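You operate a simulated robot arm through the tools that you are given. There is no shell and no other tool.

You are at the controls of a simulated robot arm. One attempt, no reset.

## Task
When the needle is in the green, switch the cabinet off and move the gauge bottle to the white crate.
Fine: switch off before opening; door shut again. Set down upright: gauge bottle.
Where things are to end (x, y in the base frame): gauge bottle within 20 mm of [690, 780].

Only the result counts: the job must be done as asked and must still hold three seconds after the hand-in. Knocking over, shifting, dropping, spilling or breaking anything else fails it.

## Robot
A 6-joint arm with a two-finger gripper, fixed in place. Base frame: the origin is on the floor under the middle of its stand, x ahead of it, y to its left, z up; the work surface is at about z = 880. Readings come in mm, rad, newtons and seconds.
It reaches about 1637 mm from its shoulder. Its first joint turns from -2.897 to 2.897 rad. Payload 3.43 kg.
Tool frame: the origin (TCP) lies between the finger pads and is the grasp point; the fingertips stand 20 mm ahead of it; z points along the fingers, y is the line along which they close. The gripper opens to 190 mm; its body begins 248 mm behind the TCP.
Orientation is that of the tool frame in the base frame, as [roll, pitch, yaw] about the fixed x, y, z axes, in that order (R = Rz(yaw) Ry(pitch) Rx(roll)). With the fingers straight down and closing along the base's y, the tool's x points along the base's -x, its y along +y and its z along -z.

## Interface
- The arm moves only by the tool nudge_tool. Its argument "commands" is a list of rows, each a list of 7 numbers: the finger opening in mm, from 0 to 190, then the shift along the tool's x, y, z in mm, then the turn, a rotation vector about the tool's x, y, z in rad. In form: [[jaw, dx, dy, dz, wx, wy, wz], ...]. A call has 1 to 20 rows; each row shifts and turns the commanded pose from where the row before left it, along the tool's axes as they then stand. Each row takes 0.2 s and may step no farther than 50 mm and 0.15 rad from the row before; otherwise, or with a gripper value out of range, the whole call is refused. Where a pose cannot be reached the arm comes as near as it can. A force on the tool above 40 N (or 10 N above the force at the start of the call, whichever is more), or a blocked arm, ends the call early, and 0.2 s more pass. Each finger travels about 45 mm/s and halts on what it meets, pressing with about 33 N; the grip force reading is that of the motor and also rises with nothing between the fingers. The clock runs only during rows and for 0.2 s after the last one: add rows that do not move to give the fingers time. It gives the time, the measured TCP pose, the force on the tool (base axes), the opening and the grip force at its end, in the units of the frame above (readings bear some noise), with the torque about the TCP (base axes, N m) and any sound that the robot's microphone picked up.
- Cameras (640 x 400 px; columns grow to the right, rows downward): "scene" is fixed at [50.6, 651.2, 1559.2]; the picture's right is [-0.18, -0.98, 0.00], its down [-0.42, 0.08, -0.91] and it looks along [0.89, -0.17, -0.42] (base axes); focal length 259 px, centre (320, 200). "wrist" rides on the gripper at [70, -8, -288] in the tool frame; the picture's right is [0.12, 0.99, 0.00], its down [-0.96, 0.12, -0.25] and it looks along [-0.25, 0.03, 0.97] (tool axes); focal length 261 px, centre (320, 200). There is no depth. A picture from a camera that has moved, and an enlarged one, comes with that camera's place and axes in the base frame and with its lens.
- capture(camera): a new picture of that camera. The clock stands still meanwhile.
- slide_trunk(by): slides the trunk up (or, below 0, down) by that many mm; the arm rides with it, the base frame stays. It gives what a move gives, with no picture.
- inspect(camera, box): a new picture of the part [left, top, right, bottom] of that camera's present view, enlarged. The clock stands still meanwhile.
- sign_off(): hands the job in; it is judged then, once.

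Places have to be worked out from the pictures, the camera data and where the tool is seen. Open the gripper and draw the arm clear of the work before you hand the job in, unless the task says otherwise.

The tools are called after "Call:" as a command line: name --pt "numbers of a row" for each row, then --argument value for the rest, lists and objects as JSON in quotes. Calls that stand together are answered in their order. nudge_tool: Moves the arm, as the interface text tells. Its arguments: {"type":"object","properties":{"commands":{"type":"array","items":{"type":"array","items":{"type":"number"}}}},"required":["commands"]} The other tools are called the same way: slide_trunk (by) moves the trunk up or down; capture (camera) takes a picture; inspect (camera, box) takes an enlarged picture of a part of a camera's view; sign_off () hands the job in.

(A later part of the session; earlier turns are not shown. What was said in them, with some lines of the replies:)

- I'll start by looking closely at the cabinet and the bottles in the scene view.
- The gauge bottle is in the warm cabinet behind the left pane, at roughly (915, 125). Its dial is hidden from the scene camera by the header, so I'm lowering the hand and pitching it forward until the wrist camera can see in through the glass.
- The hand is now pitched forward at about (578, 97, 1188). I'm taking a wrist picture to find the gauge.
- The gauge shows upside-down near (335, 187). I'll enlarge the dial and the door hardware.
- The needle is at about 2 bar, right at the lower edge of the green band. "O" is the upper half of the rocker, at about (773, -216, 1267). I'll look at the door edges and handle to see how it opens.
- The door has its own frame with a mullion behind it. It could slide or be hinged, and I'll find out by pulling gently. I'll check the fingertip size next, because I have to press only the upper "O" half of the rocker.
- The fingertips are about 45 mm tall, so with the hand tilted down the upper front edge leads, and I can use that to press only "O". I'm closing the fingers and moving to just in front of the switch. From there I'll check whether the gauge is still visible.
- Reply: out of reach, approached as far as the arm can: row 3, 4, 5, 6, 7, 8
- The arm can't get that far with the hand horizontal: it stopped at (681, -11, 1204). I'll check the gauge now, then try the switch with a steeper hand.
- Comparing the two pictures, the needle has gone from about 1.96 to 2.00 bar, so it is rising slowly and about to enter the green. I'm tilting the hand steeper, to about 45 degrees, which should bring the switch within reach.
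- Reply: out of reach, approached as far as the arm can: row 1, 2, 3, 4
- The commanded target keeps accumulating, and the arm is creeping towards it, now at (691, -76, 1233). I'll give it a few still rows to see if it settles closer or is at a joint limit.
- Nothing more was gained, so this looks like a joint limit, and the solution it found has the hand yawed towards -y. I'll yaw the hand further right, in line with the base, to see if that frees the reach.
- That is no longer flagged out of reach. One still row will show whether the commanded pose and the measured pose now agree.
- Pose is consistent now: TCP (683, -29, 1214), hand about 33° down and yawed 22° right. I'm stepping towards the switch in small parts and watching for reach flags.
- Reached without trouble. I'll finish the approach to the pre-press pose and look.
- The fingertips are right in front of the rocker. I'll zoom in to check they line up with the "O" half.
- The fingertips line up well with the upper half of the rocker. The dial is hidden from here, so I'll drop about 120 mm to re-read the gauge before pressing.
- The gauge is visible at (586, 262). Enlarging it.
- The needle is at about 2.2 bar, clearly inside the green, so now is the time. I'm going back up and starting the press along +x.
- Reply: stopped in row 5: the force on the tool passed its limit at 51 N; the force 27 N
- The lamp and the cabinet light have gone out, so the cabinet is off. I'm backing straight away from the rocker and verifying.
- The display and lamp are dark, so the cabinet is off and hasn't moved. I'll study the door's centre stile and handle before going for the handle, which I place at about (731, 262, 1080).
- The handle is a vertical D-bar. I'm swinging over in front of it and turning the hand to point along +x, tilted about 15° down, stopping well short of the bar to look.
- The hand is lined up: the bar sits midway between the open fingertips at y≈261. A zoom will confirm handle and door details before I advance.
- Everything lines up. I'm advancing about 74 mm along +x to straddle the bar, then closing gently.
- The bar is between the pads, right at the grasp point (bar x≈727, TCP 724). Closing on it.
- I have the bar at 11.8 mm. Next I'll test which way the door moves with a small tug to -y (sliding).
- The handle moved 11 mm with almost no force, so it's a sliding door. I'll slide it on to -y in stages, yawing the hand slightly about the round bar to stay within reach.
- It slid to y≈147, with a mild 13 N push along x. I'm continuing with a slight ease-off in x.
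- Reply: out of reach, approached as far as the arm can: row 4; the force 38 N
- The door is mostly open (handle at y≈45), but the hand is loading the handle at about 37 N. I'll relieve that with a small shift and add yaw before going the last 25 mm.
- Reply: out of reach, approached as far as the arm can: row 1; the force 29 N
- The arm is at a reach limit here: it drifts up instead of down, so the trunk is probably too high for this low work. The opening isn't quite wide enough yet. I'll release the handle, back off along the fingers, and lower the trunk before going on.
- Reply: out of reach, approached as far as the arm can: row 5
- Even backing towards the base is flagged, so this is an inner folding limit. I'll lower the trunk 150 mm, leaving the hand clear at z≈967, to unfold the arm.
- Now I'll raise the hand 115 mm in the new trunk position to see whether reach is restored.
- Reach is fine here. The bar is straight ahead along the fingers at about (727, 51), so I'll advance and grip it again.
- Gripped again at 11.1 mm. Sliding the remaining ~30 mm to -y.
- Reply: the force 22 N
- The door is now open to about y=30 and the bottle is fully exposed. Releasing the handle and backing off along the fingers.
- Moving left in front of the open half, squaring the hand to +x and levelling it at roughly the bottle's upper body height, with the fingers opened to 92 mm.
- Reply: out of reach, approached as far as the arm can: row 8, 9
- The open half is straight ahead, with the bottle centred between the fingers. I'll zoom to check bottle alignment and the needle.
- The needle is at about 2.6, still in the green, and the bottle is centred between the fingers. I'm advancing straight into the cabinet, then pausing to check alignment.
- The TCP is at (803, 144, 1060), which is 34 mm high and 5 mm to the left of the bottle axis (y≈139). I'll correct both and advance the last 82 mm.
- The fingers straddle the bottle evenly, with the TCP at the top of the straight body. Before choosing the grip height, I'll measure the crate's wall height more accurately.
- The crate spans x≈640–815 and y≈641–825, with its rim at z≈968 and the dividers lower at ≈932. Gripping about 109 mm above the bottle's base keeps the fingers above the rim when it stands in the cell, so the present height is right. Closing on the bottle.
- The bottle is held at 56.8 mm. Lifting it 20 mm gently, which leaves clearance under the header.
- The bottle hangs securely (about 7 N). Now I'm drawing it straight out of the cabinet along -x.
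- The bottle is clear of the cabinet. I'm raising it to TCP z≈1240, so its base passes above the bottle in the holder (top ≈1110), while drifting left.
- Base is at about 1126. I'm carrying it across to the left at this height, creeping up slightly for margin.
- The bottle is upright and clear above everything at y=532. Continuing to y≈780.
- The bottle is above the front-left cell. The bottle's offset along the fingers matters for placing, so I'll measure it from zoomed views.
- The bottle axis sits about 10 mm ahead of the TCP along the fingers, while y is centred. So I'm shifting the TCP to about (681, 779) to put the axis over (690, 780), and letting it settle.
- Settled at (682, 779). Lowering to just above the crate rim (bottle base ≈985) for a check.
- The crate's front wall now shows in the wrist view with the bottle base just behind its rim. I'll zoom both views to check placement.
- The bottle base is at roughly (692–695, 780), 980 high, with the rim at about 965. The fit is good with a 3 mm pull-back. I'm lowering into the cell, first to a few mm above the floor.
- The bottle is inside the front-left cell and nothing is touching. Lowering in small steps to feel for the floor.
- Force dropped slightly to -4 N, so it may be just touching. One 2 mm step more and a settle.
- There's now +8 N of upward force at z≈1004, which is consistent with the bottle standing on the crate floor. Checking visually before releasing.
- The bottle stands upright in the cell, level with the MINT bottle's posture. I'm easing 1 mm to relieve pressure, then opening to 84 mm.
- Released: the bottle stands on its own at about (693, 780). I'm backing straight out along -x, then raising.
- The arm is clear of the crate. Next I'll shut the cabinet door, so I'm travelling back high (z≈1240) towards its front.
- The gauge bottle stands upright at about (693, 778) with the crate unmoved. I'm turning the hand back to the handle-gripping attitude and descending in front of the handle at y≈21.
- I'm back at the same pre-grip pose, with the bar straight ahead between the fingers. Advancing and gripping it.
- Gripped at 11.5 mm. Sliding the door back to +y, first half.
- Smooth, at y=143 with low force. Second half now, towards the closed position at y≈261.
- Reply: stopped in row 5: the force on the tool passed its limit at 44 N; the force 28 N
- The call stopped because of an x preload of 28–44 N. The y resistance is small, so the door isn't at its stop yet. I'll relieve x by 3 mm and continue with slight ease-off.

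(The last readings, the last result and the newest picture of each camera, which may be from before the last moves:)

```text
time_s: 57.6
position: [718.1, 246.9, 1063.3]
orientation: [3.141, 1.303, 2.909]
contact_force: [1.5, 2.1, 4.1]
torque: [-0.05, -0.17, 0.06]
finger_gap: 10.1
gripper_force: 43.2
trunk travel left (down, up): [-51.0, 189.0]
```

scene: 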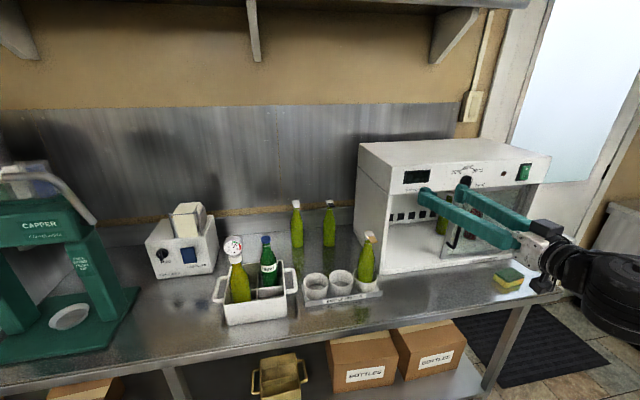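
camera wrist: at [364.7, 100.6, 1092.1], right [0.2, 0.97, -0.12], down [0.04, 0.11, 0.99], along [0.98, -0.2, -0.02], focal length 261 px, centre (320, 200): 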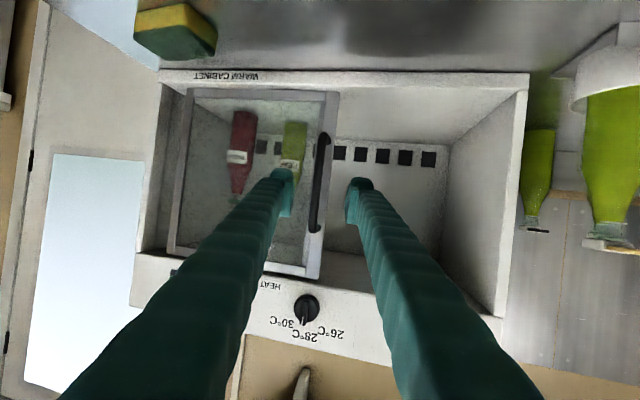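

The preload is gone and y=247. Easing the last ~15 mm in 5 mm steps until the stop is felt.

Call:
nudge_tool --pt "0 0.3 4.87 -1.1 0 0 0" --pt "0 0.3 4.87 -1.1 0 0 0" --pt "0 0.3 4.87 -1.1 0 0 0"

Call:
capture --camera "wrist"

Call:
inspect --camera "scene" --box '[350, 180, 500, 290]'

```text
time_s: 58.4
position: [718.1, 260.8, 1064.5]
orientation: [-3.14, 1.303, 2.91]
contact_force: [-17.5, 3.3, 0.6]
torque: [-0.09, -0.24, 0.08]
finger_gap: 9.5
gripper_force: 43.3
trunk travel left (down, up): [-51.0, 189.0]
```

```text
taken
camera wrist: at [427.7, 319.9, 1072.5], right [0.2, 0.97, -0.12], down [0.04, 0.11, 0.99], along [0.98, -0.2, -0.02], focal length 261 px, centre (320, 200)
```

wrist: 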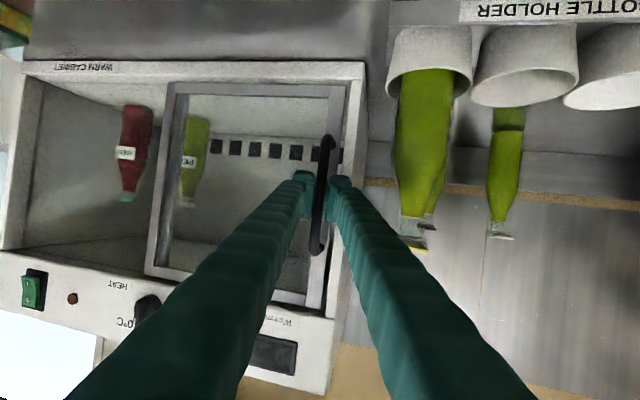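

```text
3.64 times, centred on (425, 235) of scene
camera zoom: at [50.6, 651.2, 1559.2], right [-0.18, -0.98, 0.0], down [-0.42, 0.08, -0.91], along [0.89, -0.17, -0.42], focal length 940 px, centre (-62, 73)
```

zoom: 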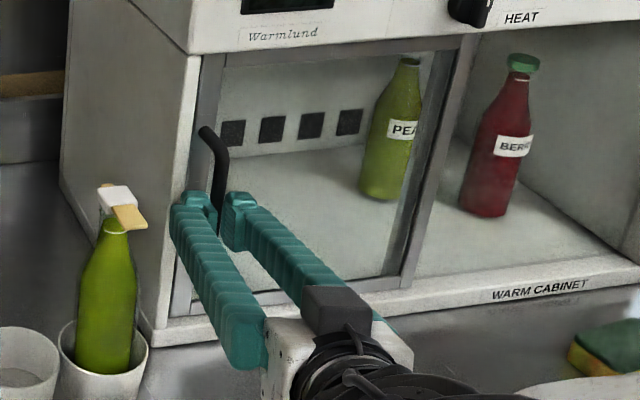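

TCP y is 260.8, the original closed value, but I see a possible dark strip at the door's left edge. Zooming in.

Call:
inspect --camera "wrist" --box '[290, 60, 390, 330]'

Call:
inspect --camera "wrist" --box '[310, 60, 380, 110]'

Call:
inspect --camera "scene" --box '[376, 185, 460, 275]'

```text
1.48 times, centred on (340, 195) of wrist
camera zoom: at [427.7, 319.9, 1072.5], right [0.2, 0.97, -0.12], down [0.04, 0.11, 0.99], along [0.98, -0.2, -0.02], focal length 386 px, centre (290, 207)
```

zoom: 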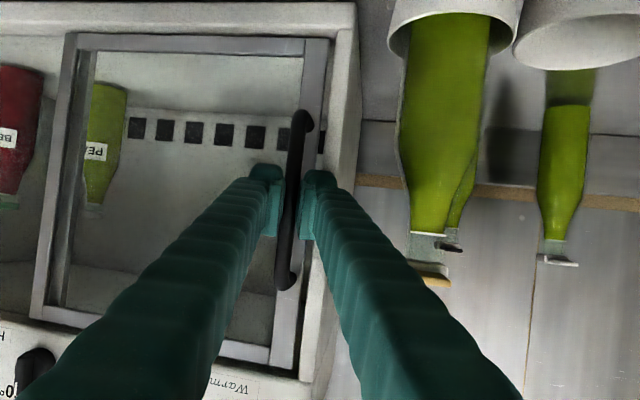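

```text
8.00 times, centred on (345, 85) of wrist
camera zoom: at [427.7, 319.9, 1072.5], right [0.2, 0.97, -0.12], down [0.04, 0.11, 0.99], along [0.98, -0.2, -0.02], focal length 2085 px, centre (120, 1120)
```

zoom: 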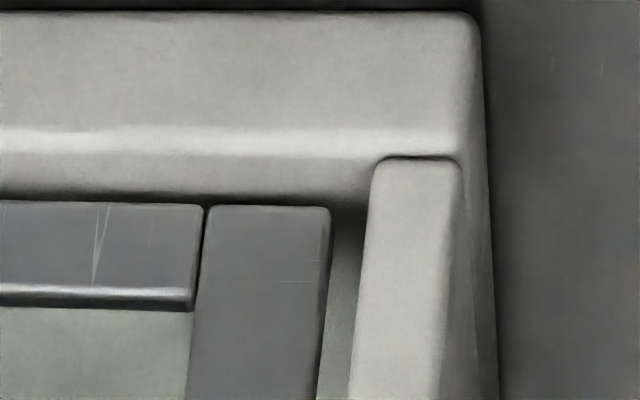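

```text
4.44 times, centred on (418, 230) of scene
camera zoom: at [50.6, 651.2, 1559.2], right [-0.18, -0.98, 0.0], down [-0.42, 0.08, -0.91], along [0.89, -0.17, -0.42], focal length 1149 px, centre (-116, 67)
```

zoom: 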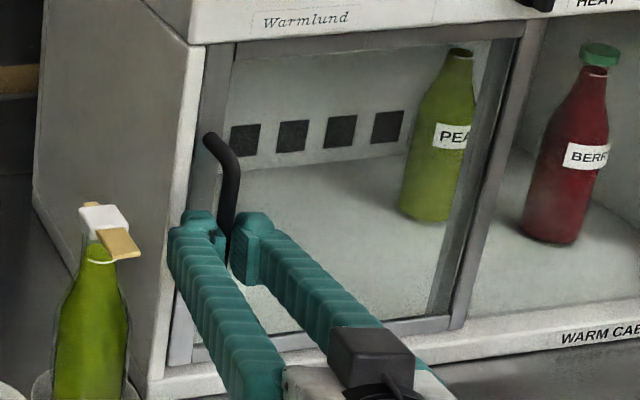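

A gap of about 6 mm remains at the door's left edge. I'll push on in small steps until the stop is felt in y.

Call:
nudge_tool --pt "0 0.4 3.5 -1.9 0 0 0" --pt "0 0.2 3.9 -0.9 0 0 0"

Call:
inspect --camera "wrist" --box '[310, 60, 380, 110]'

```text
time_s: 59.0
position: [718.5, 267.3, 1063.5]
orientation: [-3.141, 1.304, 2.905]
contact_force: [-6.2, -6.3, -2.8]
torque: [0.06, -0.05, -0.1]
finger_gap: 9.4
gripper_force: 43.5
trunk travel left (down, up): [-51.0, 189.0]
```

```text
8.00 times, centred on (345, 85) of wrist
camera zoom: at [427.8, 326.3, 1072.6], right [0.2, 0.97, -0.12], down [0.04, 0.11, 0.99], along [0.98, -0.21, -0.02], focal length 2085 px, centre (120, 1120)
```

zoom: 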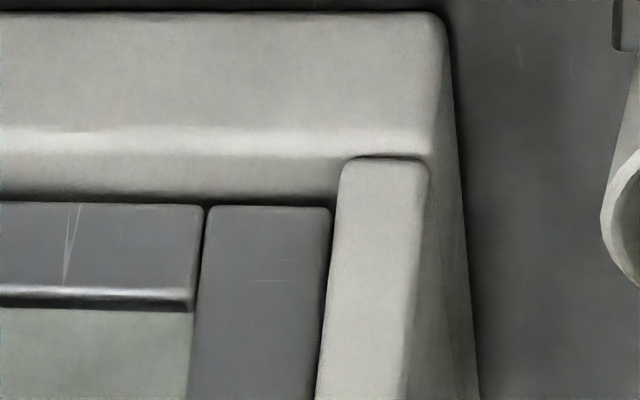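

The door stile now meets the side panel and y resistance is building. I'll give a last 2 mm nudge to be sure it's seated.

Call:
nudge_tool --pt "0 0.1 1.9 -0.5 0 0 0" --pt "0 0 0 0 0 0 0"

Call:
inspect --camera "wrist" --box '[310, 60, 380, 110]'

Call:
inspect --camera "scene" --box '[376, 185, 460, 275]'

```text
time_s: 59.6
position: [717.8, 267.2, 1065.0]
orientation: [3.14, 1.303, 2.903]
contact_force: [-14.2, -36.6, -7.9]
torque: [0.39, -0.05, -0.64]
finger_gap: 8.2
gripper_force: 42.5
trunk travel left (down, up): [-51.0, 189.0]
```

```text
8.00 times, centred on (345, 85) of wrist
camera zoom: at [426.6, 327.2, 1072.9], right [0.2, 0.97, -0.11], down [0.04, 0.11, 0.99], along [0.98, -0.21, -0.02], focal length 2085 px, centre (120, 1120)
```

zoom: 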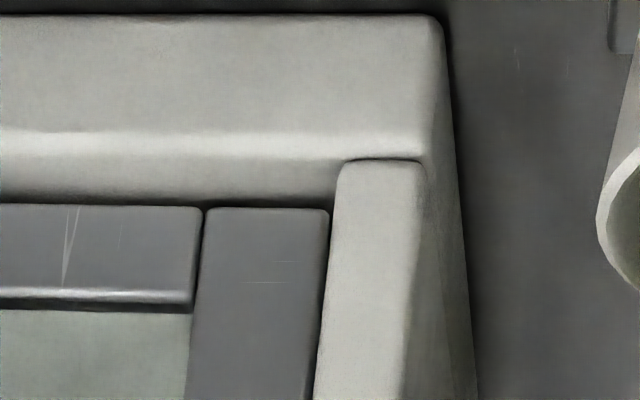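

```text
4.44 times, centred on (418, 230) of scene
camera zoom: at [50.6, 651.2, 1559.2], right [-0.18, -0.98, 0.0], down [-0.42, 0.08, -0.91], along [0.89, -0.17, -0.42], focal length 1149 px, centre (-116, 67)
```

zoom: 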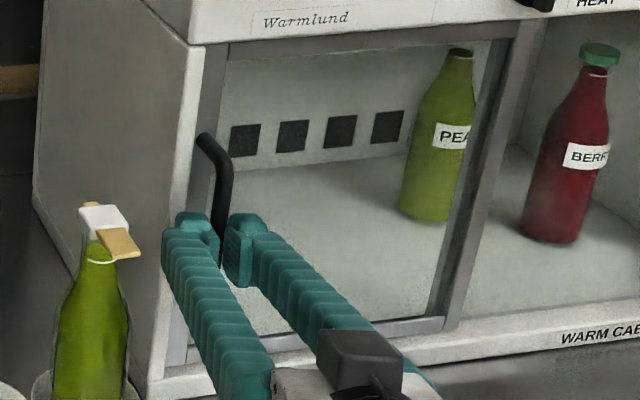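

The stop is firm (36 N in y) and the door matches its original closed position. I'm opening the fingers modestly and backing off along -x.

Call:
nudge_tool --pt "38 0 -1.5 0 0 0 0" --pt "38 0 0 0 0 0 0" --pt "38 0 0 0 0 0 0" --pt "38 5.1 -4.6 -18.8 0 0 0" --pt "38 8.9 -8.1 -32.9 0 0 0" --pt "38 8.9 -8.1 -32.9 0 0 0"

Call:
capture --camera "scene"

Call:
capture --camera "wrist"

```text
time_s: 61.0
position: [626.4, 268.4, 1063.8]
orientation: [-3.138, 1.304, 2.91]
contact_force: [-0.2, 0.0, -0.3]
torque: [-0.03, -0.04, -0.01]
finger_gap: 37.7
gripper_force: 0.0
trunk travel left (down, up): [-51.0, 189.0]
```

```text
taken
```

scene: 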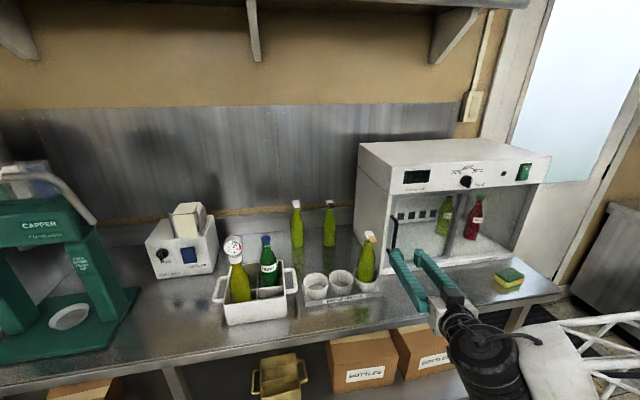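

```text
taken
camera wrist: at [336.7, 327.2, 1072.3], right [0.2, 0.97, -0.12], down [0.04, 0.11, 0.99], along [0.98, -0.2, -0.02], focal length 261 px, centre (320, 200)
```

wrist: 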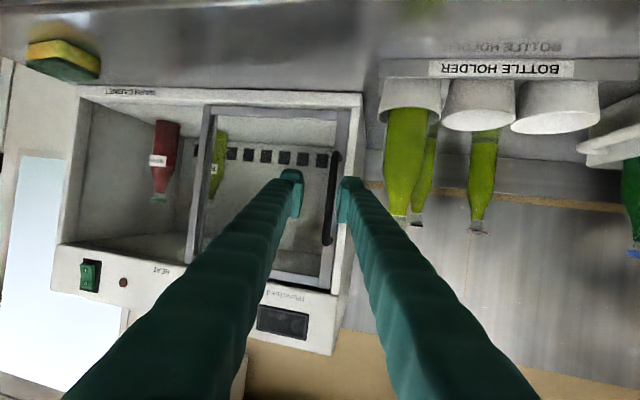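

The door is shut and the hand is off the handle. I'm raising the hand clear of the work and opening the gripper.

Call:
nudge_tool --pt "60 -41 0 -11 0 0 0" --pt "90 -41 0 -11 0 0 0" --pt "120 -41 0 -11 0 0 0" --pt "120 -41 0 -11 0 0 0" --pt "120 -30 0 -8 0 0 0" --pt "120 0 0 0 0 0 0"

Call:
capture --camera "scene"

Call:
inspect --camera "scene" --box '[350, 130, 560, 290]'

Call:
inspect --camera "scene" --box '[200, 190, 400, 330]'

```text
time_s: 62.4
position: [629.1, 268.8, 1267.6]
orientation: [-3.138, 1.305, 2.911]
contact_force: [0.2, 0.9, 0.6]
torque: [0.01, 0.04, -0.01]
finger_gap: 120.2
gripper_force: 0.1
trunk travel left (down, up): [-51.0, 189.0]
```

```text
taken
```

scene: 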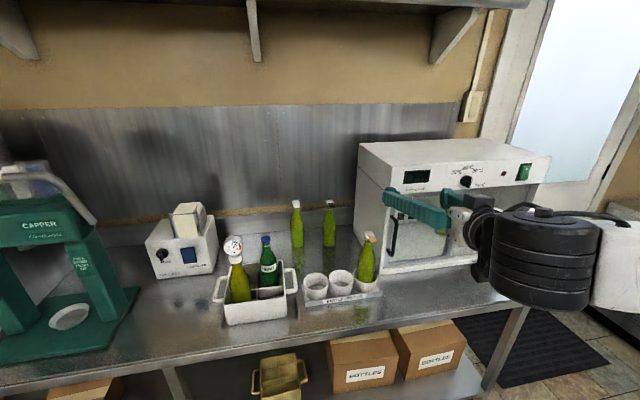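

```text
2.50 times, centred on (455, 210) of scene
camera zoom: at [50.6, 651.2, 1559.2], right [-0.18, -0.98, 0.0], down [-0.42, 0.08, -0.91], along [0.89, -0.17, -0.42], focal length 646 px, centre (-18, 175)
```

zoom: 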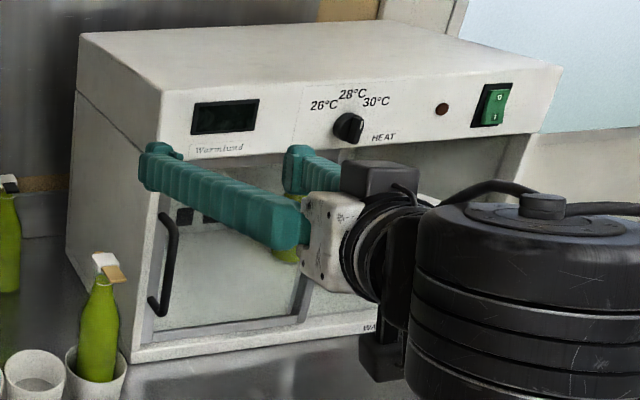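

```text
2.86 times, centred on (300, 260) of scene
camera zoom: at [50.6, 651.2, 1559.2], right [-0.18, -0.98, 0.0], down [-0.42, 0.08, -0.91], along [0.89, -0.17, -0.42], focal length 739 px, centre (377, 29)
```

zoom: 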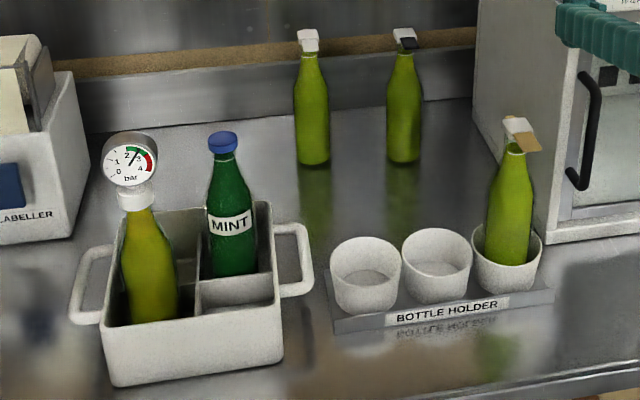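

Everything matches the start: the door is shut, the cabinet dark, and the bottles unmoved, with the gauge bottle upright in its cell. I'll lift the hand a bit further clear and do one last check.

Call:
nudge_tool --pt "120 -41 0 -11 0 0 0" --pt "120 -41 0 -11 0 0 0" --pt "120 -20 0 -25 0 0 0" --pt "120 0 0 0 0 0 0"

Call:
capture --camera "wrist"

Call:
capture --camera "scene"

```text
time_s: 63.4
position: [609.4, 273.5, 1377.7]
orientation: [-3.14, 1.303, 2.91]
contact_force: [0.8, 0.8, 0.5]
torque: [0.01, 0.0, 0.02]
finger_gap: 120.0
gripper_force: 0.0
trunk travel left (down, up): [-51.0, 189.0]
```

```text
taken
camera wrist: at [320.2, 332.4, 1384.7], right [0.2, 0.97, -0.12], down [0.04, 0.11, 0.99], along [0.98, -0.2, -0.02], focal length 261 px, centre (320, 200)
```

wrist: 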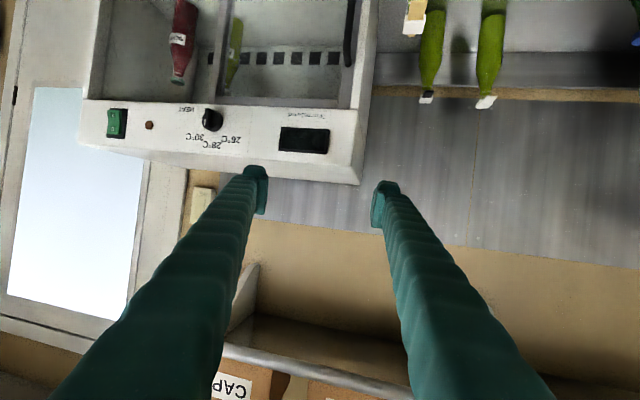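

```text
taken
```

scene: 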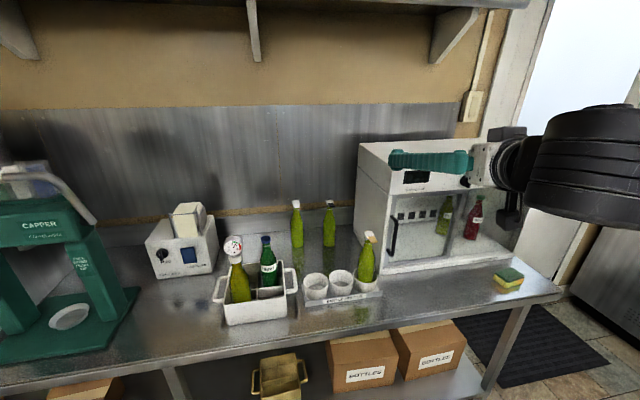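

The pictures confirm the cabinet is off, the door is shut, and the gauge bottle is upright in the crate at about (693, 778). Nothing else has moved, and the open gripper is well clear. Handing in.

Call:
sign_off

```text
The job is handed in.
```

The gauge bottle is in the white crate, standing upright at about (693, 778) by my estimate from the pictures. That is within the 20 mm allowed around (690, 780).

- **Switch-off:** I pressed the cabinet off with the needle at about 2.2 bar, just inside the green, and before opening the door. The lamp and display went dark and stayed dark.
- **Needle afterwards:** it kept rising slowly after the switch-off, to about 2.6 bar when I last read it, still in the green.
- **Door:** it turned out to be a sliding door. I slid it back until it met its stop, and in the pictures it sits where it started.
- **Everything else:** in the last pictures the other bottles, the crate, the holder and the sponge are where they were. The gripper is open and the arm is clear of the work.

I handed the job in; no verdict came back with it.
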